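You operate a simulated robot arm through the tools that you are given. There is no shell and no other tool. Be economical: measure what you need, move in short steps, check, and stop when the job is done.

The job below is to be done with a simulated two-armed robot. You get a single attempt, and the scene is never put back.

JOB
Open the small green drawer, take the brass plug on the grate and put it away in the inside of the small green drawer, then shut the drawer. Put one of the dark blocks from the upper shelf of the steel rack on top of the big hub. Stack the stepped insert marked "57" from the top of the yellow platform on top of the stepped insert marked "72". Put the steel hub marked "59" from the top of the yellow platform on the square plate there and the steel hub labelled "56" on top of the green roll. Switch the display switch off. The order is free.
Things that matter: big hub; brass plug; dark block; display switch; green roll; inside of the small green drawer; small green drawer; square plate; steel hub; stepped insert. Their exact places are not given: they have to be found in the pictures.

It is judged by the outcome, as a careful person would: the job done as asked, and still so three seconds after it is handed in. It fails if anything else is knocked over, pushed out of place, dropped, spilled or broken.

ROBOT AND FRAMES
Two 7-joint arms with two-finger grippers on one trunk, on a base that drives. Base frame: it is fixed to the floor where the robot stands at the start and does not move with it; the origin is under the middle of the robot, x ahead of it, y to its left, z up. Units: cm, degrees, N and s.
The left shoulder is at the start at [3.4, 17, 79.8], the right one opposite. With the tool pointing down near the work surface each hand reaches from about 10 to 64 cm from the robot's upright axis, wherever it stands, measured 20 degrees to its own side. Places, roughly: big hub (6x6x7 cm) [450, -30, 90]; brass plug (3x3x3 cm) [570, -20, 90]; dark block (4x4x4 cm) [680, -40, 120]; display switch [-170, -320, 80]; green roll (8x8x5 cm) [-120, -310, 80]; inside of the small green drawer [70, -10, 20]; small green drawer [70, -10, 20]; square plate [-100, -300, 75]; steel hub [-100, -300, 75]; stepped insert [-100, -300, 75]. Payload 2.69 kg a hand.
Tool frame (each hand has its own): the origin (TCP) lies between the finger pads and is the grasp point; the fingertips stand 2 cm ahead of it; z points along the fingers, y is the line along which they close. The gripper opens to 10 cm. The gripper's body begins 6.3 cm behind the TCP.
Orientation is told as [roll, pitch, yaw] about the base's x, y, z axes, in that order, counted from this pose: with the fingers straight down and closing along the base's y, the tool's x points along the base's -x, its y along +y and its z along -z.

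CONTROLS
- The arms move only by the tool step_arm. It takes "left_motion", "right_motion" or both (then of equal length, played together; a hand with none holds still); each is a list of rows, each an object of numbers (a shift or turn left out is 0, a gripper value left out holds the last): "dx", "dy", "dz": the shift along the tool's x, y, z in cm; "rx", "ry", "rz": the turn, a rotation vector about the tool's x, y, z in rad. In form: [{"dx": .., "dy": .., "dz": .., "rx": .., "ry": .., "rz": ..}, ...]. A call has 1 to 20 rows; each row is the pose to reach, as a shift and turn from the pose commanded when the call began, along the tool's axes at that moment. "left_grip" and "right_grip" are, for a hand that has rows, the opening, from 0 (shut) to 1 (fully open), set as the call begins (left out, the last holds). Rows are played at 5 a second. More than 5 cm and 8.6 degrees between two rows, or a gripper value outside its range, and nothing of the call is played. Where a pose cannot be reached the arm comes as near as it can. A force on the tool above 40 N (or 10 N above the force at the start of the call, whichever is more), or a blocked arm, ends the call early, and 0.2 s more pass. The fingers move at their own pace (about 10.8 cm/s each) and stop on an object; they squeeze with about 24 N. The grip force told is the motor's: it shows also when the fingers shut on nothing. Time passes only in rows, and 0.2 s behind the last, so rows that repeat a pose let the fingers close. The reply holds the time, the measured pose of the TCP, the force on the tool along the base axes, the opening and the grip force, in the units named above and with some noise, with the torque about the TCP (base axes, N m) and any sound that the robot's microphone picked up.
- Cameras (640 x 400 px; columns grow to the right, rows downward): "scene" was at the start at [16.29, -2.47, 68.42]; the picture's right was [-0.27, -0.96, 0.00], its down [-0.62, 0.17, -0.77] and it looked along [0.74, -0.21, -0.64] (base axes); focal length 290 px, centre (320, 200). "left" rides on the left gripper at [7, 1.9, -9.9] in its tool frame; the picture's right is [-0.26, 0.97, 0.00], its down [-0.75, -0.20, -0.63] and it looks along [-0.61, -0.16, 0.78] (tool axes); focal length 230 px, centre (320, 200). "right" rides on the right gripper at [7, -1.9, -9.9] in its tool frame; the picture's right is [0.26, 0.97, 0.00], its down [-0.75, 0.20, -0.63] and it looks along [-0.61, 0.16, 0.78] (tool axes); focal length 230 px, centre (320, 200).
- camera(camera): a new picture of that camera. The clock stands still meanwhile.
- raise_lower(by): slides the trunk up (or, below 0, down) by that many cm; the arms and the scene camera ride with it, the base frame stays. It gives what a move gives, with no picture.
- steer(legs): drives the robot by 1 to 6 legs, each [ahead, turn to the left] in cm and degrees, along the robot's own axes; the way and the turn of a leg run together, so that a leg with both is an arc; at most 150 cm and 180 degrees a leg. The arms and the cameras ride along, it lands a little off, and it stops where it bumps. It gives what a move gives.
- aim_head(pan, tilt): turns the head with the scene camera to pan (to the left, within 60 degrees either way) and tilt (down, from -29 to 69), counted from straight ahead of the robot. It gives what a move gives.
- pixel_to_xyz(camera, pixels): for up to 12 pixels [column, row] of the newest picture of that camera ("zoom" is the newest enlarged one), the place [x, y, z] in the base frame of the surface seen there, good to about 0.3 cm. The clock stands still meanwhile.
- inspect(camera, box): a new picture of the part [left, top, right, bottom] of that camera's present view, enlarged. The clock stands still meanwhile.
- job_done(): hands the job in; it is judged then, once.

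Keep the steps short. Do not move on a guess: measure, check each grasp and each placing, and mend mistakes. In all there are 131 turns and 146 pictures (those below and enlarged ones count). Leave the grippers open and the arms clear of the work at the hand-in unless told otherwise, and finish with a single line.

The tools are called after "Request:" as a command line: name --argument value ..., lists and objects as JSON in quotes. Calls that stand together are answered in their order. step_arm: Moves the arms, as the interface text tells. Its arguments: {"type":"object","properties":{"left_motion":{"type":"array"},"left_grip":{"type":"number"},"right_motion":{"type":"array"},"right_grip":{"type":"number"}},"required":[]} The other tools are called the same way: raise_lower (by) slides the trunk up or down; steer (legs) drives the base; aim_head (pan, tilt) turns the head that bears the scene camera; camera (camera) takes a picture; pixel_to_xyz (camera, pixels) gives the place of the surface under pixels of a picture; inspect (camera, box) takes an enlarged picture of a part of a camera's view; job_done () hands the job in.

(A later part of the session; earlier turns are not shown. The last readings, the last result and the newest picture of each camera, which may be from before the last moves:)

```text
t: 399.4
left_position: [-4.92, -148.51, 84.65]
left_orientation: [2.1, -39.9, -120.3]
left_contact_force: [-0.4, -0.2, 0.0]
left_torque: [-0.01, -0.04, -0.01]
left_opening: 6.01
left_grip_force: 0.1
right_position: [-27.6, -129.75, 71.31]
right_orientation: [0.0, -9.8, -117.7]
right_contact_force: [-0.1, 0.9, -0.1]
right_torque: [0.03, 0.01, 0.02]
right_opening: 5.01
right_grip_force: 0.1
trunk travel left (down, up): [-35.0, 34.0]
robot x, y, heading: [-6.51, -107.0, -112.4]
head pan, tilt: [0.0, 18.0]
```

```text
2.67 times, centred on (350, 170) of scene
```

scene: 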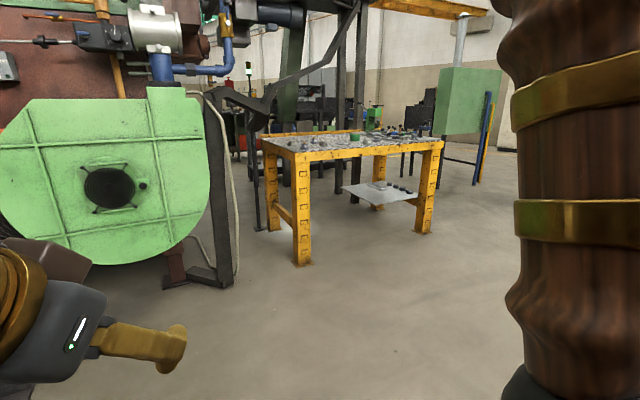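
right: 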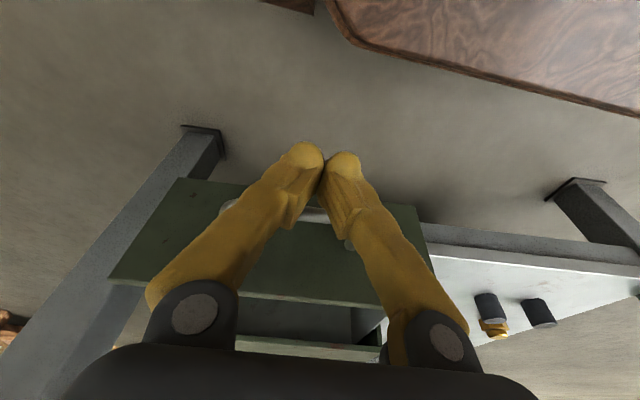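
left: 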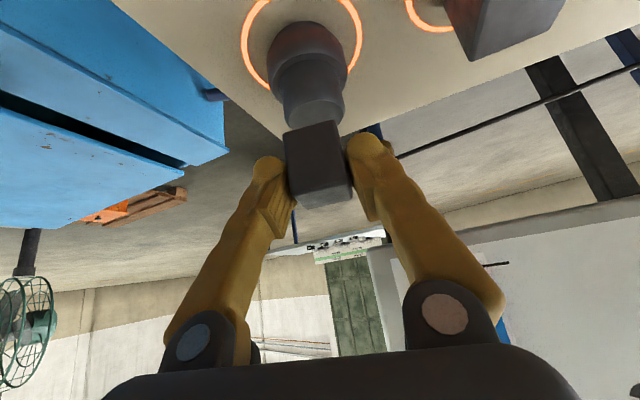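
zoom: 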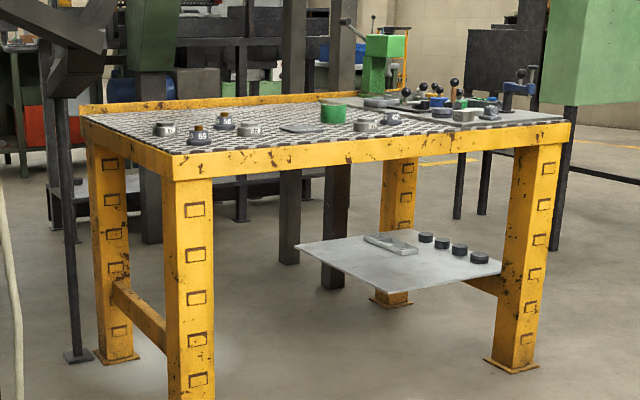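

The platform spans x -67 to -172, front edge y about -283, top z 76. I'll drive to about (-100,-232) facing -y.

Request:
steer --legs '[[0, -14], [100, 0], [54, 0], [0, 35]]'

Request:
aim_head --pan 0 --tilt 35

Request:
camera --camera "scene"

```text
t: 409.8
left_position: [-82.53, -269.31, 84.63]
left_orientation: [2.2, -40.0, -100.1]
left_contact_force: [-0.4, -0.7, -0.7]
left_torque: [0.0, 0.0, 0.0]
left_opening: 5.98
left_grip_force: 0.0
right_position: [-110.39, -259.63, 71.31]
right_orientation: [0.3, -9.9, -97.8]
right_contact_force: [-0.1, 0.3, -0.1]
right_torque: [-0.01, -0.01, 0.0]
right_opening: 5.02
right_grip_force: 0.0
trunk travel left (down, up): [-35.0, 34.0]
robot x, y, heading: [-98.62, -231.12, -92.1]
head pan, tilt: [0.0, 18.0]
```

```text
t: 410.6
left_position: [-82.5, -269.45, 85.32]
left_orientation: [2.7, -42.5, -99.7]
left_contact_force: [-0.1, 0.3, 0.0]
left_torque: [0.02, 0.0, -0.02]
left_opening: 6.01
left_grip_force: 0.1
right_position: [-110.45, -258.55, 71.83]
right_orientation: [0.7, -10.7, -98.3]
right_contact_force: [1.2, 0.1, 0.9]
right_torque: [-0.01, 0.01, 0.0]
right_opening: 5.0
right_grip_force: 0.0
trunk travel left (down, up): [-35.0, 34.0]
robot x, y, heading: [-98.47, -230.69, -92.0]
head pan, tilt: [0.0, 35.0]
```

```text
39 pictures are left
```

scene: 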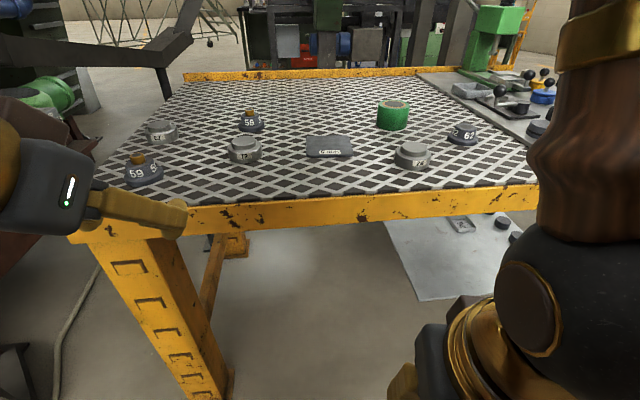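

Request:
inspect --camera "scene" --box '[110, 60, 560, 210]'

Request:
pixel_to_xyz --camera "scene" --pixels '[[160, 127], [138, 157], [142, 172], [250, 112], [251, 124], [244, 143], [330, 142], [414, 147], [462, 128], [392, 104], [390, 205], [300, 135]]'

```text
1.42 times, centred on (335, 135) of scene
```

zoom: 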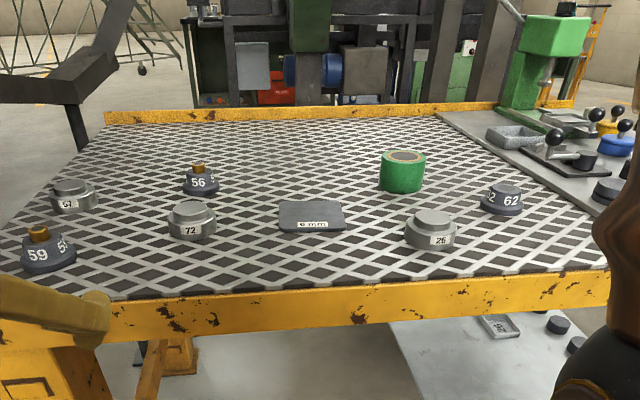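

```text
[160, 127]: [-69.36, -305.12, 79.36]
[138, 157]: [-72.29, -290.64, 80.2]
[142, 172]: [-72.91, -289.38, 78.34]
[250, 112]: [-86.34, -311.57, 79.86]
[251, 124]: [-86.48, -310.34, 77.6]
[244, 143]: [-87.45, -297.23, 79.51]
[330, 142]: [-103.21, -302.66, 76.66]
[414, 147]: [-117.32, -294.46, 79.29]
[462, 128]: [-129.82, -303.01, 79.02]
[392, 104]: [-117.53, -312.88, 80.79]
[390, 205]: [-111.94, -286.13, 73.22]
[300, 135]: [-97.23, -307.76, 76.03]
```

Identified: hub 59 at (-72.5,-291), hub 56 at (-86.5,-311), insert 57 at (-69.4,-305.5), insert 72 at (-87.5,-298), square plate "6 mm" at (-103,-303), green roll at (-117.5,-313). I'll raise the trunk so the right hand clears the edge, and check the lower shelf and leg positions before driving partly under.

Request:
pixel_to_xyz --camera "scene" --pixels '[[420, 298], [392, 235], [225, 375], [160, 280], [200, 380]]'

Request:
raise_lower --by 20

```text
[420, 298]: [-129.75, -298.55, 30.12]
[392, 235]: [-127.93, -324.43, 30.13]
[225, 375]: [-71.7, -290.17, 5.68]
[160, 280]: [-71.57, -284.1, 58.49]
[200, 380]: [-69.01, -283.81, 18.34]
```

```text
t: 412.8
left_position: [-82.52, -269.64, 105.44]
left_orientation: [2.7, -43.0, -99.5]
left_contact_force: [-1.3, 0.4, 0.2]
left_torque: [0.01, 0.01, -0.03]
left_opening: 6.02
left_grip_force: 0.1
right_position: [-110.43, -258.64, 91.94]
right_orientation: [0.6, -10.6, -98.6]
right_contact_force: [-0.4, 0.4, 0.5]
right_torque: [0.01, -0.01, -0.04]
right_opening: 5.02
right_grip_force: 0.1
trunk travel left (down, up): [-55.0, 14.0]
robot x, y, heading: [-98.34, -231.34, -92.0]
head pan, tilt: [0.0, 35.0]
```

The leg's inner side is x -72 and the lower shelf starts at x -128, y -298, so the base fits at x -103. Driving to about (-104,-257), then turning the left hand fingers-down.

Request:
steer --legs '[[0, -10], [26, 0], [0, 12]]'

Request:
step_arm --left_motion '[{"ry": 0.125, "dz": -0.5}, {"ry": 0.25, "dz": -1}, {"ry": 0.375, "dz": -1}, {"ry": 0.5, "dz": -1}, {"ry": 0.625, "dz": -1}, {"ry": 0.75, "dz": -1, "rx": 0.0}, {"ry": 0.75, "dz": -1}]' --left_grip 0.9

Request:
camera --camera "scene"

Request:
camera --camera "left"

```text
t: 416.1
left_position: [-86.75, -294.01, 105.1]
left_orientation: [2.5, -41.5, -97.9]
left_contact_force: [0.3, 0.0, -0.3]
left_torque: [0.02, 0.02, -0.04]
left_opening: 6.0
left_grip_force: 0.1
right_position: [-114.82, -284.18, 91.95]
right_orientation: [0.6, -10.8, -96.7]
right_contact_force: [-0.7, 0.3, -0.6]
right_torque: [0.01, -0.01, -0.01]
right_opening: 4.99
right_grip_force: 0.1
trunk travel left (down, up): [-55.0, 14.0]
robot x, y, heading: [-103.92, -256.09, -90.3]
head pan, tilt: [0.0, 35.0]
```

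```text
t: 417.7
left_position: [-86.73, -291.86, 106.55]
left_orientation: [2.1, 0.6, -96.4]
left_contact_force: [0.6, -0.1, -0.1]
left_torque: [-0.01, -0.01, -0.01]
left_opening: 8.98
left_grip_force: 0.1
left hand out of reach, approached as far as the arm can: row 1
right_position: [-114.85, -283.0, 92.58]
right_orientation: [0.9, -11.6, -97.2]
right_contact_force: [-0.4, -0.1, -0.3]
right_torque: [0.02, -0.01, 0.02]
right_opening: 5.0
right_grip_force: 0.0
trunk travel left (down, up): [-55.0, 14.0]
robot x, y, heading: [-103.76, -256.48, -90.2]
head pan, tilt: [0.0, 35.0]
```

```text
37 pictures are left
```

scene: 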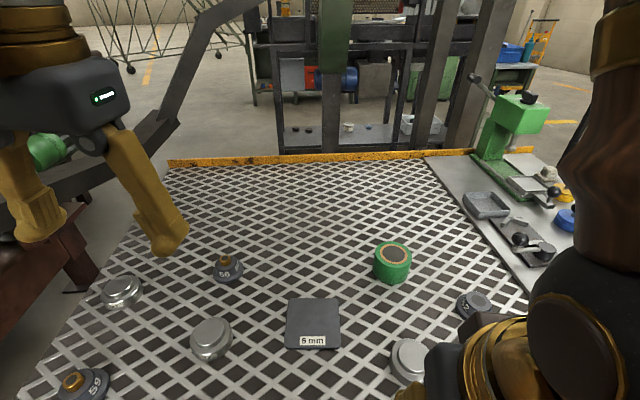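

```text
36 pictures are left
```

left: 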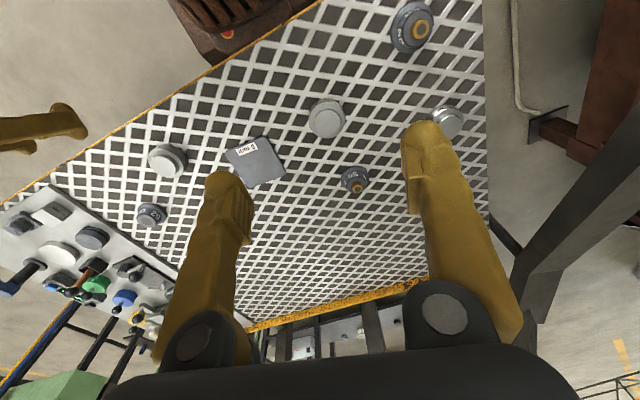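

Good top views. Measuring centres: insert 57 (121,288), insert 72 (211,334), hub 59 knob (73,381), hub 56 knob (227,260), plate corners, roll top.

Request:
pixel_to_xyz --camera "scene" --pixels '[[121, 286], [104, 286], [139, 286], [211, 333], [192, 335], [230, 333], [73, 380], [227, 259], [313, 322], [392, 252], [378, 252], [406, 252]]'

Request:
pixel_to_xyz --camera "left" --pixels '[[449, 121], [327, 118], [325, 104], [418, 28], [410, 28], [357, 188], [353, 178], [255, 160], [228, 152], [268, 138], [285, 170], [240, 186]]'

```text
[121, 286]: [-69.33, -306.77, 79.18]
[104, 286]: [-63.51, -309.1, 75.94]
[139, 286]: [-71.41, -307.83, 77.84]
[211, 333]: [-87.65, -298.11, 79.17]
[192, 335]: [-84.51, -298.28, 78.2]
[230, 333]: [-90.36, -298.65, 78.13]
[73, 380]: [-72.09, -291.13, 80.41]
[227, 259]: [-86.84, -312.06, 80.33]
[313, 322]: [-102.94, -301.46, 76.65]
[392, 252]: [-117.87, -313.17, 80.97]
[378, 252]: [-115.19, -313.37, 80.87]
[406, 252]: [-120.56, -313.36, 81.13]
```

```text
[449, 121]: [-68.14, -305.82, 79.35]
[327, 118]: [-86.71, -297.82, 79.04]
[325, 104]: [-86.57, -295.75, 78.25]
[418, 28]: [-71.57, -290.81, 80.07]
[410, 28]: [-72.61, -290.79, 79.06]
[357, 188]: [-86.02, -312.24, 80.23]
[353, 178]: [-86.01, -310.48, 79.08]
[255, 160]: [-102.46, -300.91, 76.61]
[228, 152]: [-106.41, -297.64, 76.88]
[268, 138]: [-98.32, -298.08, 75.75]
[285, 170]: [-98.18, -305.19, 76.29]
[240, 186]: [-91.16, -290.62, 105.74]
```

Now moving the left hand above insert 57 at about (-68.7,-306,88).

Request:
step_arm --left_motion '[{"dx": -1.7, "dy": 2.8, "dz": 1}, {"dx": -3.4, "dy": 5.6, "dz": 3, "rx": 0.037}, {"dx": -5.1, "dy": 8.4, "dz": 5.5, "rx": 0.037}, {"dx": -6.9, "dy": 11.2, "dz": 8, "rx": 0.037}, {"dx": -8.6, "dy": 14, "dz": 11, "rx": 0.037}, {"dx": -10.3, "dy": 16.8, "dz": 14, "rx": 0.037}, {"dx": -12, "dy": 19.6, "dz": 17, "rx": 0.037}, {"dx": -12, "dy": 19.6, "dz": 18.5, "rx": 0.037}, {"dx": -12, "dy": 19.6, "dz": 18.5, "rx": 0.037}]'

Request:
camera --camera "left"

```text
t: 419.7
left_position: [-67.94, -305.74, 88.42]
left_orientation: [-0.2, 0.6, -96.2]
left_contact_force: [0.6, 0.1, 0.3]
left_torque: [-0.01, -0.01, -0.01]
left_opening: 8.98
left_grip_force: 0.0
right_position: [-114.95, -282.99, 92.46]
right_orientation: [0.9, -11.6, -97.2]
right_contact_force: [0.3, 0.5, -1.0]
right_torque: [-0.03, 0.0, 0.01]
right_opening: 5.01
right_grip_force: 0.1
trunk travel left (down, up): [-55.0, 14.0]
robot x, y, heading: [-104.36, -256.61, -90.0]
head pan, tilt: [0.0, 35.0]
```

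```text
35 pictures are left
```

left: 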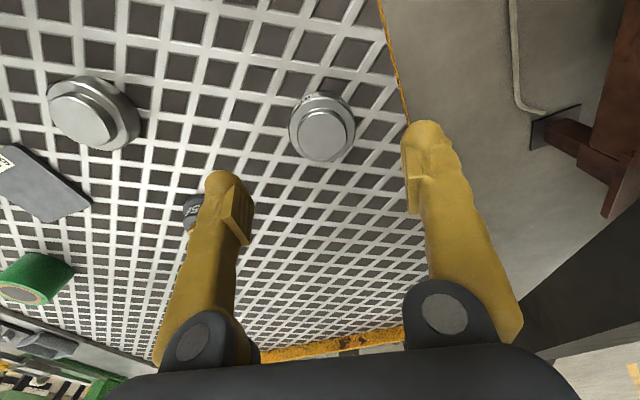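

Request:
pixel_to_xyz --camera "left" --pixels '[[326, 137], [304, 137], [347, 137], [326, 115], [326, 157], [320, 97], [292, 125], [354, 125], [95, 105]]'

```text
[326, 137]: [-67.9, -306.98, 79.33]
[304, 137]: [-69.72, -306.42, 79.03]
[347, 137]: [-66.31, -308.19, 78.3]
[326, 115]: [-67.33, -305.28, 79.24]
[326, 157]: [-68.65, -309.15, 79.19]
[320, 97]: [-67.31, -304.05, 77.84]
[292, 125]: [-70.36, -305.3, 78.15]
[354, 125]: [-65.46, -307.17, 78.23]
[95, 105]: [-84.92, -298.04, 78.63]
```

Insert 57: centre (-68.1,-307.0), flange about 6 cm wide with its top at z 78.1. Descending to TCP z 78.5, closing on the flange, lifting 6 cm.

Request:
step_arm --left_motion '[{"dx": -1.27, "dz": 2}, {"dx": -1.27, "dz": 5}, {"dx": -1.27, "dz": 7.5}, {"dx": -1.27, "dz": 9}, {"dx": -1.27, "dz": 9.9}, {"dx": -1.27, "dz": 9.9}]'

Request:
step_arm --left_motion '[{"dz": 0}, {"dz": 0}, {"dz": 0}, {"dz": 0}]' --left_grip 0.0

Request:
step_arm --left_motion '[{"dz": -2}, {"dz": -5}, {"dz": -8}, {"dz": -8}]'

Request:
camera --camera "left"

```text
t: 420.8
left_position: [-67.87, -305.96, 80.26]
left_orientation: [-0.1, -0.4, -96.2]
left_contact_force: [-0.7, 0.2, 0.5]
left_torque: [-0.05, 0.04, -0.03]
left_opening: 9.0
left_grip_force: 0.0
right_position: [-115.16, -281.43, 93.0]
right_orientation: [1.5, -12.3, -98.1]
right_contact_force: [0.4, 0.6, -0.3]
right_torque: [-0.01, 0.0, 0.01]
right_opening: 5.02
right_grip_force: 0.0
trunk travel left (down, up): [-55.0, 14.0]
robot x, y, heading: [-103.83, -256.74, -90.2]
head pan, tilt: [0.0, 35.0]
stopped in row 5 (left hand): the arm was blocked; the commanded pose is now the measured one
```

```text
t: 421.8
left_position: [-68.04, -306.18, 80.19]
left_orientation: [0.0, -0.5, -96.3]
left_contact_force: [-2.2, -6.8, 18.2]
left_torque: [-0.15, 0.07, -0.04]
left_opening: 4.3
left_grip_force: 23.9
right_position: [-115.11, -281.67, 93.0]
right_orientation: [1.5, -12.4, -98.1]
right_contact_force: [-0.8, 0.5, 0.4]
right_torque: [-0.03, 0.04, 0.01]
right_opening: 5.0
right_grip_force: 0.1
trunk travel left (down, up): [-55.0, 14.0]
robot x, y, heading: [-103.69, -256.23, -90.0]
head pan, tilt: [0.0, 35.0]
```

```text
t: 422.8
left_position: [-68.03, -305.9, 88.11]
left_orientation: [-0.1, -0.3, -96.3]
left_contact_force: [0.2, -0.4, -6.1]
left_torque: [0.07, 0.02, -0.03]
left_opening: 4.28
left_grip_force: 23.9
right_position: [-115.04, -281.84, 92.89]
right_orientation: [1.4, -12.4, -98.1]
right_contact_force: [-0.1, -0.5, -0.2]
right_torque: [0.01, 0.0, -0.03]
right_opening: 4.99
right_grip_force: 0.1
trunk travel left (down, up): [-55.0, 14.0]
robot x, y, heading: [-103.57, -256.41, -90.2]
head pan, tilt: [0.0, 35.0]
```

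```text
34 pictures are left
```

left: 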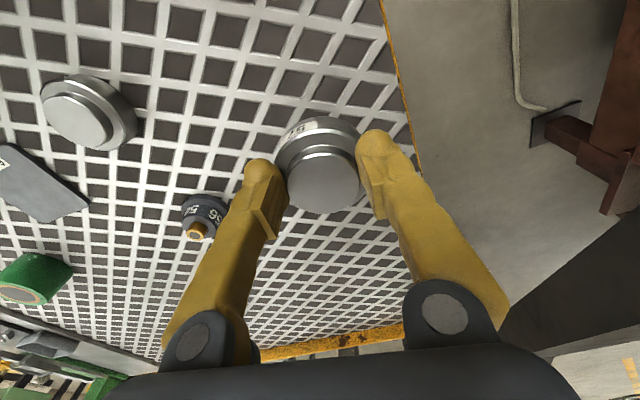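

Insert 57 is held by its upper step (4.3 cm). The arm is near full reach because the trunk is high, so I'll raise both hands 16 cm by arm and then lower the trunk 16 cm.

Request:
step_arm --left_motion '[{"dz": -4}, {"dz": -8}, {"dz": -12}, {"dz": -16}, {"dz": -16}]' --right_motion '[{"dz": -4}, {"dz": -8}, {"dz": -12}, {"dz": -16}, {"dz": -16}]'

Request:
raise_lower --by -16

```text
t: 423.5
left_position: [-67.99, -304.04, 97.92]
left_orientation: [-0.1, -1.3, -96.2]
left_contact_force: [0.9, 0.1, -5.4]
left_torque: [0.07, 0.02, 0.01]
left_opening: 4.3
left_grip_force: 23.6
right_position: [-113.3, -280.21, 100.29]
right_orientation: [4.1, -12.4, -102.3]
right_contact_force: [3.4, -7.6, -19.8]
right_torque: [-1.52, 0.37, -0.42]
right_opening: 4.99
right_grip_force: 0.0
right hand out of reach, approached as far as the arm can: row 2, 3
trunk travel left (down, up): [-55.0, 14.0]
robot x, y, heading: [-103.62, -256.43, -89.8]
head pan, tilt: [0.0, 35.0]
stopped in row 3 (right hand): the force on the tool passed its limit at 110 N (the readings are from after the stop); the commanded pose is now the measured one
```

```text
t: 425.3
left_position: [-67.87, -304.18, 81.79]
left_orientation: [-0.1, -1.2, -96.2]
left_contact_force: [0.3, 0.2, -6.2]
left_torque: [0.05, 0.01, 0.02]
left_opening: 4.26
left_grip_force: 24.1
right_position: [-113.42, -280.11, 84.38]
right_orientation: [3.8, -12.0, -101.8]
right_contact_force: [10.1, -11.8, -23.7]
right_torque: [-1.58, 0.92, -1.05]
right_opening: 4.98
right_grip_force: 0.0
trunk travel left (down, up): [-39.0, 30.0]
robot x, y, heading: [-104.11, -256.37, -90.0]
head pan, tilt: [0.0, 35.0]
```

The right hand bumped my own head. I'll move the right hand 14 cm outward, and lift the left hand 5 cm meanwhile.

Request:
step_arm --right_motion '[{"dy": -3}, {"dy": -6}, {"dy": -9}, {"dy": -12}, {"dy": -14}, {"dy": -14}]' --left_motion '[{"dz": -1}, {"dz": -2}, {"dz": -3}, {"dz": -4}, {"dz": -5}, {"dz": -5}]'

Request:
camera --camera "left"

```text
t: 426.7
left_position: [-67.99, -304.04, 87.03]
left_orientation: [-0.1, -1.2, -96.2]
left_contact_force: [0.0, 0.7, -6.0]
left_torque: [0.05, 0.0, 0.01]
left_opening: 4.3
left_grip_force: 24.0
right_position: [-128.1, -281.48, 79.71]
right_orientation: [2.0, -11.0, -100.4]
right_contact_force: [0.0, -0.7, -0.6]
right_torque: [0.02, -0.01, 0.0]
right_opening: 5.0
right_grip_force: 0.1
right hand out of reach, approached as far as the arm can: row 1, 2, 3, 4, 5, 6
trunk travel left (down, up): [-39.0, 30.0]
robot x, y, heading: [-103.82, -256.42, -89.8]
head pan, tilt: [0.0, 35.0]
```

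```text
33 pictures are left
```

left: 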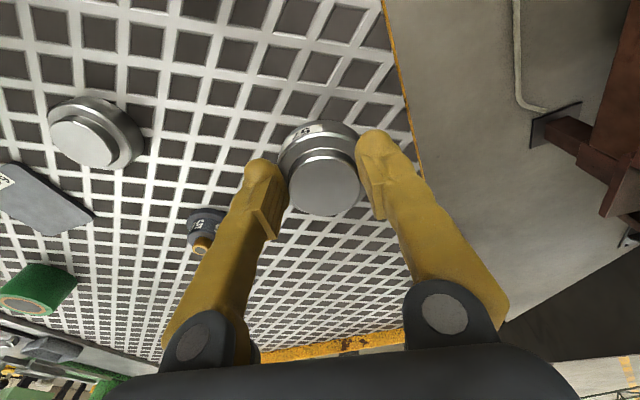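

Measuring the held insert's top and insert 72's top in this same view for the offset.

Request:
pixel_to_xyz --camera "left" --pixels '[[323, 187], [290, 187], [357, 187], [323, 162], [325, 213], [82, 142], [52, 142], [112, 145], [80, 118], [84, 167], [318, 125], [282, 165]]'

```text
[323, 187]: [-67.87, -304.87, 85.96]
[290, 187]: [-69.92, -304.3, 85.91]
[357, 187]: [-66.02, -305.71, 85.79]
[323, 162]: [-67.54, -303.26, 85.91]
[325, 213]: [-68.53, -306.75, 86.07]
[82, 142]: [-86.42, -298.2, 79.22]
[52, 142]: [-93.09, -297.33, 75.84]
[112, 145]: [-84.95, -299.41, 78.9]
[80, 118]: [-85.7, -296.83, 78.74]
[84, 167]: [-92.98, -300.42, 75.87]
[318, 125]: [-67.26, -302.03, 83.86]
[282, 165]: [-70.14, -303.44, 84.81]
```

Held insert centre (-68.0,-304.9); insert 72's centre about (-87.0,-298.1). Moving over it at the same height.

Request:
step_arm --left_motion '[{"dx": 0.8, "dy": -3.3, "dz": -1}, {"dx": 1.6, "dy": -6.5, "dz": -1}, {"dx": 2.4, "dy": -9.8, "dz": -1}, {"dx": 3.2, "dy": -13.1, "dz": -1}, {"dx": 4, "dy": -16.3, "dz": -1}, {"dx": 4.76, "dy": -19.6, "dz": -1}, {"dx": 4.76, "dy": -19.6, "dz": -1}]'

Request:
camera --camera "left"

Request:
inspect --camera "scene" --box '[100, 180, 360, 400]'

```text
t: 428.3
left_position: [-86.69, -297.26, 87.83]
left_orientation: [0.0, -1.2, -96.2]
left_contact_force: [0.2, -0.2, -5.7]
left_torque: [0.09, 0.01, -0.01]
left_opening: 4.26
left_grip_force: 23.7
right_position: [-128.03, -281.6, 79.54]
right_orientation: [1.8, -11.1, -100.5]
right_contact_force: [0.2, 0.4, -0.1]
right_torque: [-0.01, 0.04, -0.01]
right_opening: 5.0
right_grip_force: 0.1
trunk travel left (down, up): [-39.0, 30.0]
robot x, y, heading: [-103.75, -256.31, -90.0]
head pan, tilt: [0.0, 35.0]
```

```text
32 pictures are left
```

left: 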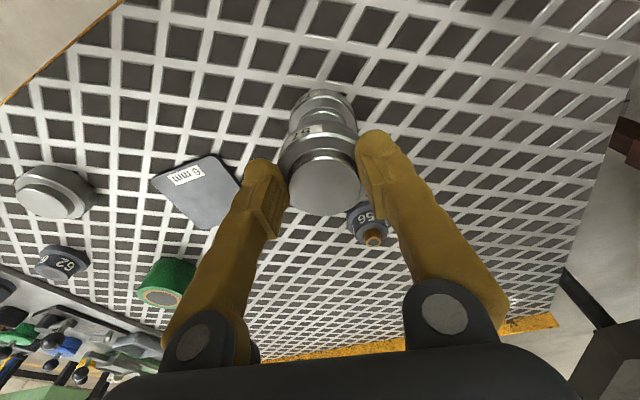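

```text
1.82 times, centred on (230, 290) of scene
```

zoom: 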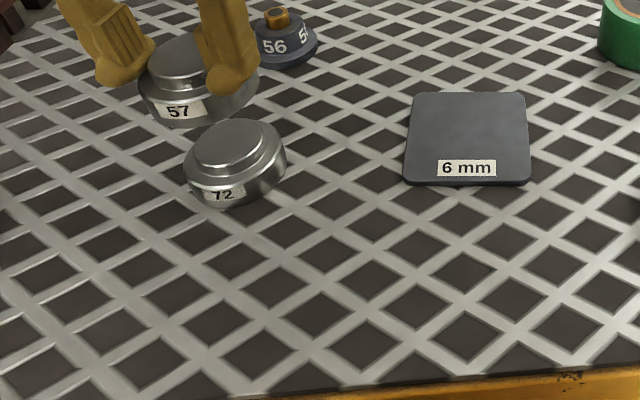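

Measuring 72's top and 57's flange edges in the zoom for fine alignment.

Request:
pixel_to_xyz --camera "zoom" --pixels '[[238, 143], [200, 148], [275, 145], [238, 124], [236, 165], [186, 160], [284, 156], [142, 80], [257, 80], [185, 105], [210, 118], [175, 60]]'

Request:
pixel_to_xyz --camera "left" --pixels '[[323, 187], [323, 162], [325, 213], [320, 108], [318, 96], [292, 110], [356, 110]]'

```text
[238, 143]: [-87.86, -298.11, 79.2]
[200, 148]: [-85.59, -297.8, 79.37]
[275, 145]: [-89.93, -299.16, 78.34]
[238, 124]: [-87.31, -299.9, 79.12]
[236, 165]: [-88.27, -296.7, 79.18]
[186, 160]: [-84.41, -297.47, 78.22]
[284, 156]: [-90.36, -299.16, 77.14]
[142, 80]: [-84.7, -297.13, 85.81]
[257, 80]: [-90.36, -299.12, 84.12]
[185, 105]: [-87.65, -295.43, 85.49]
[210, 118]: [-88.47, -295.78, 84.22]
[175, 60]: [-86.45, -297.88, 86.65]
```

```text
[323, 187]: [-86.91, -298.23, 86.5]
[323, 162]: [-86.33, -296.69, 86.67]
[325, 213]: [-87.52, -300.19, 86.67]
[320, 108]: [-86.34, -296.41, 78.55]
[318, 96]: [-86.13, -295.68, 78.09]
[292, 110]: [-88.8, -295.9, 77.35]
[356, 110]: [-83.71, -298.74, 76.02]
```

In the same view both centres agree within 0.2 cm. Lowering about 4.2 cm onto insert 72, slowly at the end.

Request:
step_arm --left_motion '[{"dz": 1.5}, {"dz": 2.8}, {"dz": 3.5}, {"dz": 3.9}, {"dz": 4.2}, {"dz": 4.45}, {"dz": 4.45}]'

Request:
inspect --camera "scene" --box '[100, 180, 360, 400]'

```text
t: 429.9
left_position: [-86.88, -297.36, 83.6]
left_orientation: [-0.1, -1.4, -96.1]
left_contact_force: [-0.3, 0.9, 8.7]
left_torque: [0.27, -0.13, -0.01]
left_opening: 4.26
left_grip_force: 24.1
right_position: [-128.14, -281.5, 79.57]
right_orientation: [2.0, -11.0, -100.6]
right_contact_force: [0.0, 0.0, 0.0]
right_torque: [-0.01, -0.01, 0.0]
right_opening: 4.98
right_grip_force: 0.1
trunk travel left (down, up): [-39.0, 30.0]
robot x, y, heading: [-103.7, -256.21, -90.1]
head pan, tilt: [0.0, 35.0]
```

```text
1.82 times, centred on (230, 290) of scene
```

zoom: 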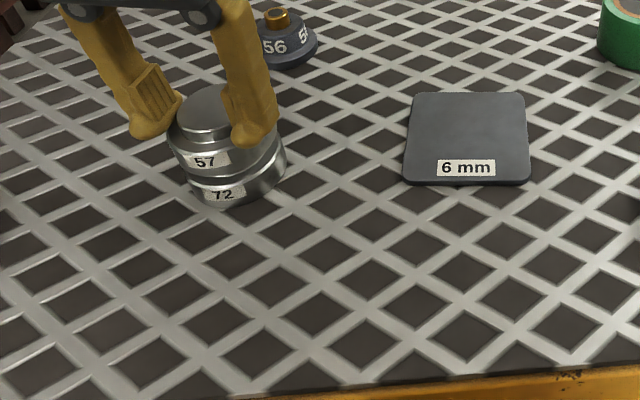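

Seated with about 14 N. Opening, lifting 10 cm, then moving above hub 59.

Request:
step_arm --left_motion '[{"dz": 0}, {"dz": -0.1}, {"dz": -0.1}]' --left_grip 0.8

Request:
step_arm --left_motion '[{"dz": -3}, {"dz": -6.5}, {"dz": -10}, {"dz": -10, "dx": 2, "dy": 3.6}, {"dz": -10, "dx": 4, "dy": 7.2}, {"dz": -10, "dx": 6, "dy": 10.8}, {"dz": -9, "dx": 8, "dy": 14.4}, {"dz": -7, "dx": 8, "dy": 14.4}, {"dz": -7, "dx": 8, "dy": 14.4}]'

Request:
camera --camera "left"

Request:
inspect --camera "scene" --box '[100, 180, 360, 400]'

```text
t: 430.7
left_position: [-86.81, -297.35, 83.6]
left_orientation: [0.0, -1.2, -96.1]
left_contact_force: [1.0, 0.0, 0.5]
left_torque: [0.0, -0.01, 0.01]
left_opening: 7.99
left_grip_force: 0.1
right_position: [-128.14, -281.37, 79.56]
right_orientation: [1.8, -11.1, -100.5]
right_contact_force: [0.3, -0.8, -0.4]
right_torque: [0.01, -0.01, -0.06]
right_opening: 5.0
right_grip_force: 0.0
trunk travel left (down, up): [-39.0, 30.0]
robot x, y, heading: [-103.74, -256.46, -90.4]
head pan, tilt: [0.0, 35.0]
```

```text
t: 432.7
left_position: [-71.63, -290.92, 90.4]
left_orientation: [-0.2, -1.3, -96.3]
left_contact_force: [0.0, -0.1, -0.4]
left_torque: [-0.03, 0.01, -0.01]
left_opening: 7.99
left_grip_force: 0.0
right_position: [-128.1, -281.49, 79.58]
right_orientation: [1.9, -11.1, -100.6]
right_contact_force: [0.2, -0.2, 0.5]
right_torque: [0.0, 0.02, 0.03]
right_opening: 5.02
right_grip_force: 0.0
trunk travel left (down, up): [-39.0, 30.0]
robot x, y, heading: [-104.09, -256.49, -90.4]
head pan, tilt: [0.0, 35.0]
```

```text
29 pictures are left
```

left: 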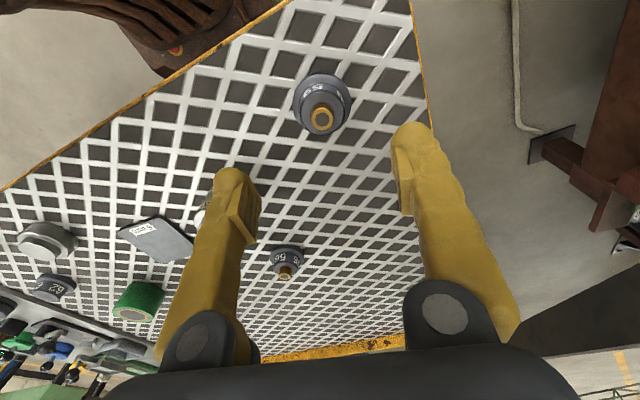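

```text
1.82 times, centred on (230, 290) of scene
```

zoom: 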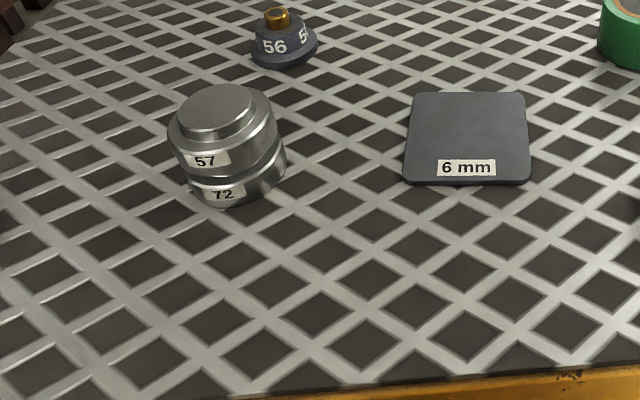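

57 is stacked on 72. Now measuring hub 59 in the wrist view.

Request:
pixel_to_xyz --camera "left" --pixels '[[321, 119], [294, 108], [351, 102], [322, 76], [306, 118], [337, 113], [322, 135], [320, 92]]'

```text
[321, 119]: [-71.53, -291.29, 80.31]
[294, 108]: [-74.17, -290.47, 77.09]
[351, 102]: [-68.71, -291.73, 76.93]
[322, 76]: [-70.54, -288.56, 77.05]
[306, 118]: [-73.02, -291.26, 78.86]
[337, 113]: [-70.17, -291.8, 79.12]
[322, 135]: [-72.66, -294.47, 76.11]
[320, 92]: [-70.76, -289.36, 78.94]
```

Hub 59: centre (-71.5,-291.3), upper cylinder top z 79, flange z 77. Descending to TCP z 79.5, gripping the upper cylinder, lifting 6 cm.

Request:
step_arm --left_motion '[{"dx": -0.45, "dy": 0.2, "dz": 3}, {"dx": -0.45, "dy": 0.2, "dz": 6.5}, {"dx": -0.45, "dy": 0.2, "dz": 9}, {"dx": -0.45, "dy": 0.2, "dz": 10.3}, {"dx": -0.45, "dy": 0.2, "dz": 10.9}, {"dx": -0.45, "dy": 0.2, "dz": 10.9}]'

Request:
step_arm --left_motion '[{"dz": 0}, {"dz": 0}, {"dz": 0}, {"dz": 0}]' --left_grip 0.0

Request:
step_arm --left_motion '[{"dz": -2}, {"dz": -5}, {"dz": -8}, {"dz": -8}]'

Request:
camera --camera "left"

```text
t: 434.1
left_position: [-71.56, -291.48, 79.35]
left_orientation: [0.0, -1.2, -96.2]
left_contact_force: [0.6, 0.6, 0.4]
left_torque: [0.03, -0.01, -0.01]
left_opening: 8.02
left_grip_force: 0.0
right_position: [-128.15, -281.57, 79.62]
right_orientation: [1.9, -11.2, -100.5]
right_contact_force: [-0.1, 0.0, 0.1]
right_torque: [-0.02, 0.0, -0.02]
right_opening: 4.99
right_grip_force: 0.0
trunk travel left (down, up): [-39.0, 30.0]
robot x, y, heading: [-103.87, -256.32, -90.1]
head pan, tilt: [0.0, 35.0]
```

```text
t: 435.1
left_position: [-71.45, -291.46, 79.37]
left_orientation: [0.1, -1.2, -96.2]
left_contact_force: [0.6, -0.2, -0.3]
left_torque: [-0.04, 0.0, -0.01]
left_opening: 3.94
left_grip_force: 24.5
right_position: [-128.12, -281.54, 79.45]
right_orientation: [1.8, -11.2, -100.4]
right_contact_force: [-0.5, 0.6, 0.5]
right_torque: [-0.02, -0.03, -0.04]
right_opening: 5.02
right_grip_force: 0.0
trunk travel left (down, up): [-39.0, 30.0]
robot x, y, heading: [-104.01, -256.25, -90.1]
head pan, tilt: [0.0, 35.0]
```

```text
t: 436.1
left_position: [-71.38, -291.32, 87.42]
left_orientation: [-0.1, -1.1, -96.2]
left_contact_force: [0.1, -0.5, -5.2]
left_torque: [0.0, 0.02, -0.02]
left_opening: 3.93
left_grip_force: 23.4
right_position: [-128.14, -281.46, 79.6]
right_orientation: [1.9, -10.9, -100.5]
right_contact_force: [-0.1, 0.3, 0.0]
right_torque: [0.03, 0.02, -0.02]
right_opening: 4.99
right_grip_force: 0.1
trunk travel left (down, up): [-39.0, 30.0]
robot x, y, heading: [-103.99, -256.39, -90.2]
head pan, tilt: [0.0, 35.0]
```

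```text
27 pictures are left
```

left: 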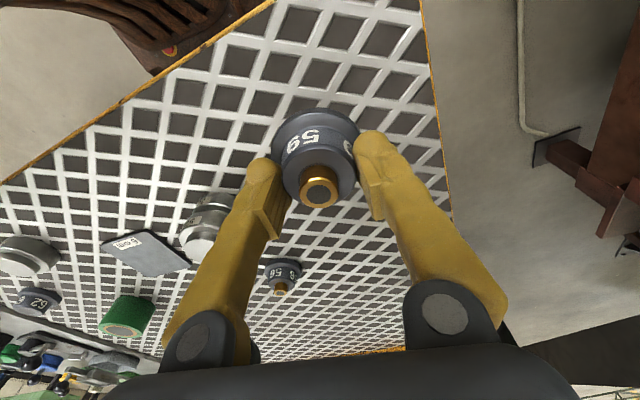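

Hub 59 held (3.9 cm). Raising to z 93 to clear the stack, then moving over the square plate's centre (-102.4,-301.3).

Request:
step_arm --left_motion '[{"dz": -3}, {"dz": -6}, {"dz": -6, "dx": -1.9, "dy": -4.2}, {"dz": -6, "dx": -3.8, "dy": -8.5}, {"dz": -6, "dx": -5.7, "dy": -12.7}, {"dz": -6, "dx": -7.6, "dy": -17}, {"dz": -6, "dx": -9.5, "dy": -21.2}, {"dz": -6, "dx": -11.4, "dy": -25.5}, {"dz": -6, "dx": -13.3, "dy": -29.7}, {"dz": 0, "dx": -13.3, "dy": -29.7}, {"dz": 2, "dx": -13.3, "dy": -29.7}, {"dz": 2, "dx": -13.3, "dy": -29.7}]'

Request:
camera --camera "scene"

```text
refused: row 10 steps farther than a row can; nothing moved
```

```text
26 pictures are left
```

scene: 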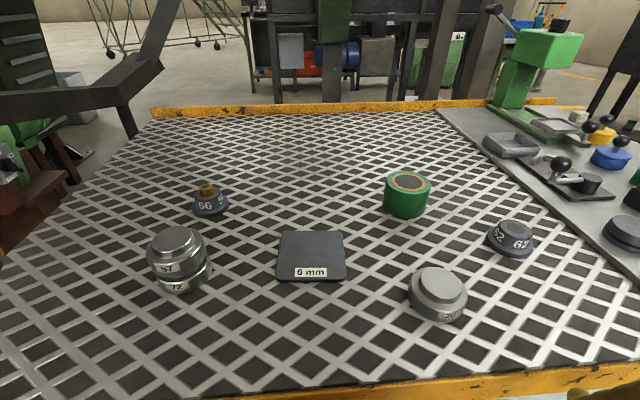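

One row was too long; resending with smaller steps.

Request:
step_arm --left_motion '[{"dz": -3}, {"dz": -6}, {"dz": -6, "dx": -1.9, "dy": -4.2}, {"dz": -6, "dx": -3.8, "dy": -8.5}, {"dz": -6, "dx": -5.7, "dy": -12.7}, {"dz": -6, "dx": -7.6, "dy": -17}, {"dz": -6, "dx": -9.5, "dy": -21.2}, {"dz": -6, "dx": -11.4, "dy": -25.5}, {"dz": -6, "dx": -13.3, "dy": -29.7}, {"dz": -2, "dx": -13.3, "dy": -29.7}, {"dz": 2, "dx": -13.3, "dy": -29.7}, {"dz": 2, "dx": -13.3, "dy": -29.7}]'

Request:
camera --camera "left"

Request:
inspect --camera "scene" --box '[180, 150, 480, 340]'

```text
t: 438.7
left_position: [-100.88, -302.85, 86.98]
left_orientation: [-2.9, -1.6, -92.2]
left_contact_force: [-0.4, 0.2, -3.6]
left_torque: [-0.02, 0.03, -0.03]
left_opening: 3.93
left_grip_force: 24.2
right_position: [-128.19, -281.42, 79.62]
right_orientation: [2.0, -11.1, -100.3]
right_contact_force: [-0.2, -0.4, 0.4]
right_torque: [-0.03, -0.02, 0.01]
right_opening: 5.02
right_grip_force: 0.0
trunk travel left (down, up): [-39.0, 30.0]
robot x, y, heading: [-103.83, -256.55, -90.1]
head pan, tilt: [0.0, 35.0]
```

```text
25 pictures are left
```

left: 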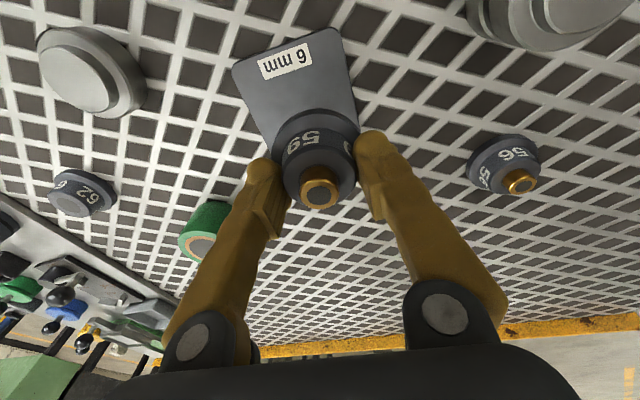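

```text
2.11 times, centred on (330, 245) of scene
```

zoom: 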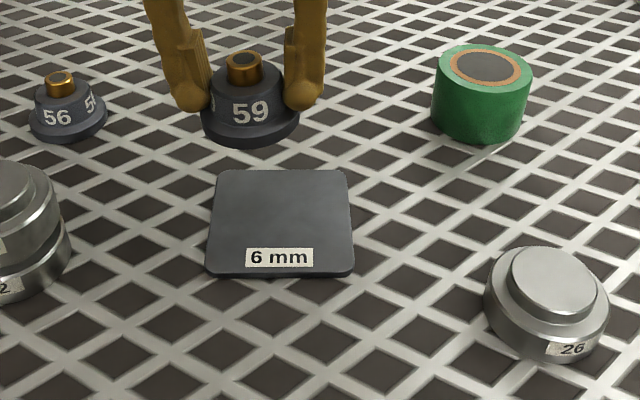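

Measuring the plate corners and the hub's flange in this zoom for the offset.

Request:
pixel_to_xyz --camera "zoom" --pixels '[[220, 173], [348, 173], [210, 270], [350, 270], [280, 222], [206, 118], [297, 118], [250, 140], [243, 62], [484, 65]]'

```text
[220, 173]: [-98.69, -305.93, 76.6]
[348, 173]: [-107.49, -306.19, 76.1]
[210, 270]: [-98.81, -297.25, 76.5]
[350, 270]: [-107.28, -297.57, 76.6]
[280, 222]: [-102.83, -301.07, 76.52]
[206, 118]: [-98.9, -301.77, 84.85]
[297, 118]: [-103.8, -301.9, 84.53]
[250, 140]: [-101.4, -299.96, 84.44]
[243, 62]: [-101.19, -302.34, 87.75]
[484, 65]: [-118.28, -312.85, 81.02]
```

The hub needs a shift of (-1.7,+0.6) to the plate centre, and 7 cm down. Correcting the tilt and lowering.

Request:
step_arm --left_motion '[{"dx": 0.3, "dy": -0.9, "rx": -0.025}, {"dx": 0.53, "dy": -1.72, "rx": -0.05}, {"dx": 0.53, "dy": -1.72, "rx": -0.05, "dz": 3}, {"dx": 0.53, "dy": -1.72, "rx": -0.05, "dz": 5.5}, {"dx": 0.53, "dy": -1.72, "rx": -0.05, "dz": 6.4}, {"dx": 0.53, "dy": -1.72, "rx": -0.05, "dz": 6.9}, {"dx": 0.53, "dy": -1.72, "rx": -0.05, "dz": 7.2}, {"dx": 0.53, "dy": -1.72, "rx": -0.05, "dz": 7.2}]'

Request:
inspect --camera "scene" --box '[180, 150, 480, 340]'

```text
t: 440.5
left_position: [-102.01, -301.22, 79.6]
left_orientation: [1.3, -2.0, -91.6]
left_contact_force: [0.7, -0.4, -3.0]
left_torque: [0.01, 0.03, 0.01]
left_opening: 3.94
left_grip_force: 24.0
right_position: [-128.28, -282.29, 79.66]
right_orientation: [2.4, -14.4, -100.8]
right_contact_force: [-0.3, -0.3, 0.0]
right_torque: [0.02, -0.02, 0.01]
right_opening: 5.01
right_grip_force: 0.1
trunk travel left (down, up): [-39.0, 30.0]
robot x, y, heading: [-103.78, -256.26, -90.3]
head pan, tilt: [0.0, 35.0]
stopped in row 8 (left hand): the force on the tool passed its limit at 42 N (the readings are from after the stop); the commanded pose is now the measured one
```

```text
2.11 times, centred on (330, 245) of scene
```

zoom: 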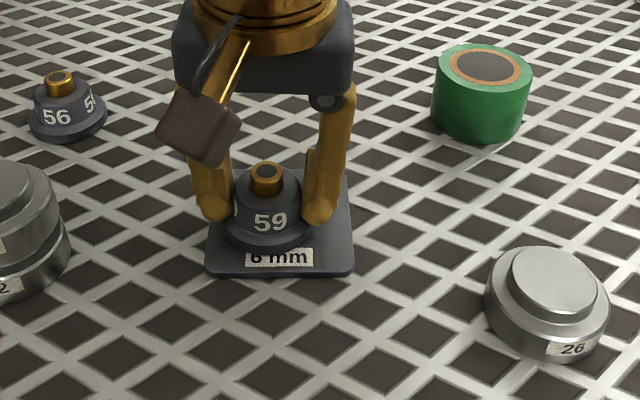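

The hub is on the plate, well inside its edges. A hair lower, then open and lift.

Request:
step_arm --left_motion '[{"dz": 0.15}, {"dz": 0.25}, {"dz": 0.25}]'

Request:
step_arm --left_motion '[{"dz": 0}, {"dz": 0}, {"dz": 0}]' --left_grip 0.75

Request:
step_arm --left_motion '[{"dz": -3}, {"dz": -7}, {"dz": -11}, {"dz": -11, "dx": -2.6, "dy": 3.9}, {"dz": -11, "dx": -5.2, "dy": 7.8}, {"dz": -11, "dx": -7.8, "dy": 11.7}, {"dz": -11, "dx": -10.6, "dy": 15.2}, {"dz": -11, "dx": -10.6, "dy": 15.2}]'

Request:
camera --camera "left"

Request:
inspect --camera "scene" --box '[140, 150, 480, 340]'

```text
t: 441.3
left_position: [-102.01, -302.02, 80.14]
left_orientation: [0.6, -2.8, -91.1]
left_contact_force: [-0.5, 0.6, -4.0]
left_torque: [0.01, 0.03, -0.02]
left_opening: 3.95
left_grip_force: 24.4
right_position: [-128.25, -282.23, 79.67]
right_orientation: [2.3, -14.4, -100.7]
right_contact_force: [0.0, -0.9, 0.1]
right_torque: [-0.02, 0.0, 0.02]
right_opening: 5.0
right_grip_force: 0.1
trunk travel left (down, up): [-39.0, 30.0]
robot x, y, heading: [-103.7, -256.35, -90.2]
head pan, tilt: [0.0, 35.0]
```

```text
t: 442.1
left_position: [-102.16, -302.1, 80.31]
left_orientation: [0.7, -2.8, -91.0]
left_contact_force: [0.6, -0.2, -0.8]
left_torque: [-0.03, 0.02, -0.02]
left_opening: 7.5
left_grip_force: 0.0
right_position: [-128.28, -282.28, 79.66]
right_orientation: [2.4, -14.3, -100.6]
right_contact_force: [0.5, -0.4, -0.8]
right_torque: [0.0, 0.02, -0.01]
right_opening: 5.01
right_grip_force: 0.0
trunk travel left (down, up): [-39.0, 30.0]
robot x, y, heading: [-104.32, -256.46, -89.9]
head pan, tilt: [0.0, 35.0]
```

```text
t: 443.9
left_position: [-88.67, -312.17, 91.95]
left_orientation: [1.5, -2.9, -93.5]
left_contact_force: [-0.1, -0.3, -0.4]
left_torque: [-0.01, 0.03, 0.02]
left_opening: 7.51
left_grip_force: 0.1
right_position: [-128.14, -282.34, 79.52]
right_orientation: [2.4, -14.5, -100.6]
right_contact_force: [-0.2, 0.6, -0.2]
right_torque: [-0.03, -0.02, 0.0]
right_opening: 5.0
right_grip_force: 0.1
trunk travel left (down, up): [-39.0, 30.0]
robot x, y, heading: [-103.58, -256.9, -90.1]
head pan, tilt: [0.0, 35.0]
```

```text
22 pictures are left
```

left: 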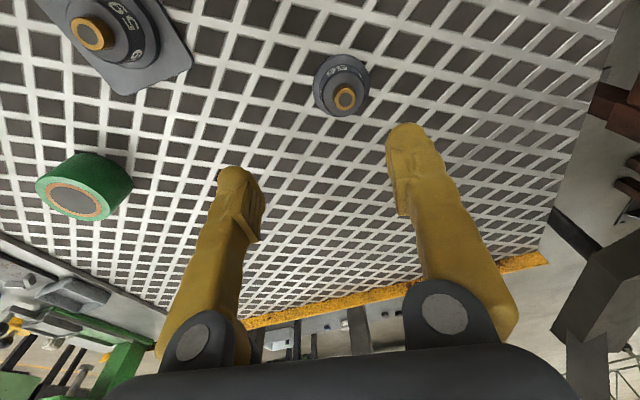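

```text
1.88 times, centred on (310, 245) of scene
```

zoom: 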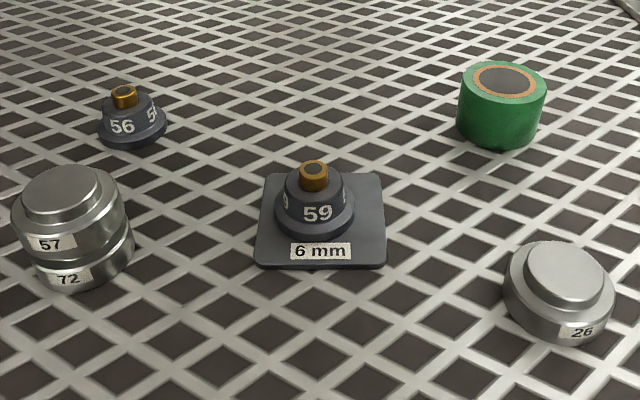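

59 sits on the plate. Measuring hub 56 and the roll's top in the wrist view and the roll in the zoom.

Request:
pixel_to_xyz --camera "left" --pixels '[[345, 98], [316, 88], [369, 86], [341, 57], [74, 200], [42, 196], [108, 210], [73, 187], [76, 217]]'

Request:
pixel_to_xyz --camera "zoom" --pixels '[[504, 80], [462, 82], [544, 82], [504, 64], [504, 98], [124, 92], [320, 170]]'

```text
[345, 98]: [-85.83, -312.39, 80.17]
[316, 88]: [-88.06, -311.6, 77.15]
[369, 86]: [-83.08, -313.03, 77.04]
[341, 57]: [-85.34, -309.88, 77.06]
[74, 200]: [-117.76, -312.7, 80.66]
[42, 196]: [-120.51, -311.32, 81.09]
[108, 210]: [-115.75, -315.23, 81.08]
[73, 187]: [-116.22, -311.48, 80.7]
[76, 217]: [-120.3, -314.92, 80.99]
```

```text
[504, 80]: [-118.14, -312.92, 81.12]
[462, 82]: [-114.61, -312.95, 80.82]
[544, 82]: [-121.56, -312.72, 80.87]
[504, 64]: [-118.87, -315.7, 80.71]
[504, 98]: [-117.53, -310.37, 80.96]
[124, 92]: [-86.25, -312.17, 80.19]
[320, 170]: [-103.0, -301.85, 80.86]
```

Hub 56 centre (-85.8,-312.3). Levelling the hand, moving over it, descending to z 79.4, gripping, lifting.

Request:
step_arm --left_motion '[{"dy": 1.5, "dx": 0.1, "rx": 0.026, "ry": 0.05}, {"dy": 2.98, "dx": 0.1, "dz": 1, "rx": 0.026, "ry": 0.05}, {"dy": 2.98, "dx": 0.2, "dz": 5, "rx": 0.026, "ry": 0.05}, {"dy": 2.98, "dx": 0.4, "dz": 9, "rx": 0.026, "ry": 0.05}, {"dy": 2.98, "dx": 0.5, "dz": 11.3, "rx": 0.026, "ry": 0.05}, {"dy": 2.98, "dx": 0.55, "dz": 12.5, "rx": 0.026, "ry": 0.05}, {"dy": 2.98, "dx": 0.55, "dz": 12.5, "rx": 0.026, "ry": 0.05}]'

Request:
camera --camera "left"

```text
t: 445.5
left_position: [-85.54, -312.47, 79.45]
left_orientation: [0.1, 0.0, -93.3]
left_contact_force: [0.1, 0.5, 0.9]
left_torque: [0.0, 0.01, 0.01]
left_opening: 7.49
left_grip_force: 0.0
right_position: [-128.19, -282.36, 79.7]
right_orientation: [2.4, -14.5, -100.7]
right_contact_force: [0.0, -1.2, -0.2]
right_torque: [-0.02, 0.01, -0.03]
right_opening: 4.99
right_grip_force: 0.0
trunk travel left (down, up): [-39.0, 30.0]
robot x, y, heading: [-103.9, -256.44, -90.0]
head pan, tilt: [0.0, 35.0]
```

```text
20 pictures are left
```

left: 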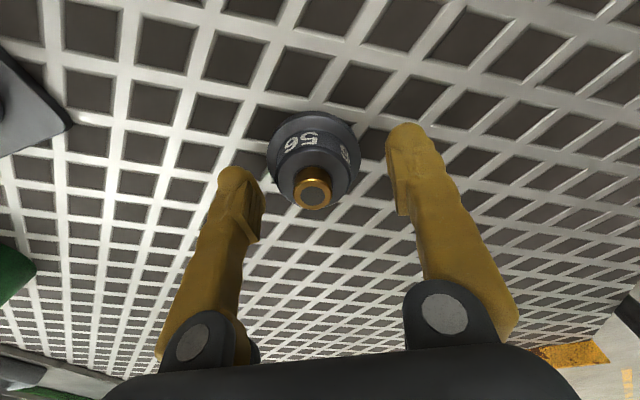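

Hub 56 is centred between the fingers. Closing, lifting 13 cm; then I'll swing the whole robot right 32° so the hand arrives over the green roll at the same radius.

Request:
step_arm --left_motion '[{"dz": 0}, {"dz": 0}, {"dz": 0}, {"dz": 0}]' --left_grip 0.0

Request:
step_arm --left_motion '[{"dz": -3}, {"dz": -6}, {"dz": -9}, {"dz": -12}, {"dz": -12}]'

Request:
steer --legs '[[0, -32]]'

Request:
aim_head --pan 18 --tilt 38

Request:
camera --camera "scene"

```text
t: 446.5
left_position: [-85.54, -312.56, 79.43]
left_orientation: [0.1, 0.0, -93.3]
left_contact_force: [-1.3, 0.3, -0.5]
left_torque: [-0.05, 0.04, -0.01]
left_opening: 3.98
left_grip_force: 23.9
right_position: [-128.27, -282.3, 79.63]
right_orientation: [2.4, -14.4, -100.7]
right_contact_force: [0.1, -0.3, -1.5]
right_torque: [-0.02, 0.0, 0.0]
right_opening: 4.96
right_grip_force: 0.1
trunk travel left (down, up): [-39.0, 30.0]
robot x, y, heading: [-103.93, -256.56, -90.5]
head pan, tilt: [0.0, 35.0]
```

```text
t: 447.7
left_position: [-85.53, -312.53, 91.42]
left_orientation: [0.0, -0.1, -93.3]
left_contact_force: [0.0, 0.2, -3.9]
left_torque: [0.06, 0.0, 0.01]
left_opening: 3.98
left_grip_force: 24.3
right_position: [-128.27, -282.32, 79.68]
right_orientation: [2.4, -14.3, -100.6]
right_contact_force: [-0.3, 0.7, 0.1]
right_torque: [0.0, -0.01, 0.04]
right_opening: 4.99
right_grip_force: 0.0
trunk travel left (down, up): [-39.0, 30.0]
robot x, y, heading: [-103.62, -256.56, -90.0]
head pan, tilt: [0.0, 35.0]
```

```text
t: 449.7
left_position: [-118.26, -313.49, 91.39]
left_orientation: [0.2, 0.0, -125.5]
left_contact_force: [-0.9, -0.1, -4.4]
left_torque: [0.02, 0.01, 0.02]
left_opening: 3.94
left_grip_force: 23.3
right_position: [-137.66, -264.37, 79.4]
right_orientation: [2.0, -11.5, -132.7]
right_contact_force: [0.0, -0.7, 0.1]
right_torque: [0.01, 0.0, -0.01]
right_opening: 4.99
right_grip_force: 0.1
trunk travel left (down, up): [-39.0, 30.0]
robot x, y, heading: [-103.07, -256.77, -122.5]
head pan, tilt: [0.0, 35.0]
```

```text
t: 450.5
left_position: [-117.49, -312.48, 92.29]
left_orientation: [0.2, -0.9, -125.5]
left_contact_force: [0.8, -0.6, -4.7]
left_torque: [0.05, 0.01, -0.01]
left_opening: 3.96
left_grip_force: 24.1
right_position: [-138.17, -265.01, 79.17]
right_orientation: [2.4, -14.7, -132.9]
right_contact_force: [0.7, 0.4, 1.2]
right_torque: [0.02, -0.01, -0.02]
right_opening: 5.01
right_grip_force: 0.1
trunk travel left (down, up): [-39.0, 30.0]
robot x, y, heading: [-103.53, -256.25, -122.3]
head pan, tilt: [18.0, 38.0]
```

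```text
19 pictures are left
```

scene: 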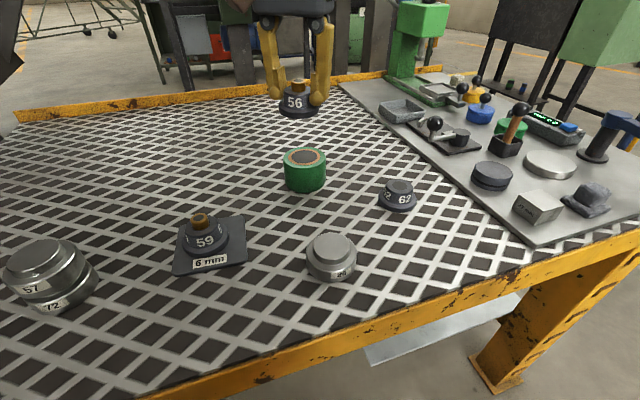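

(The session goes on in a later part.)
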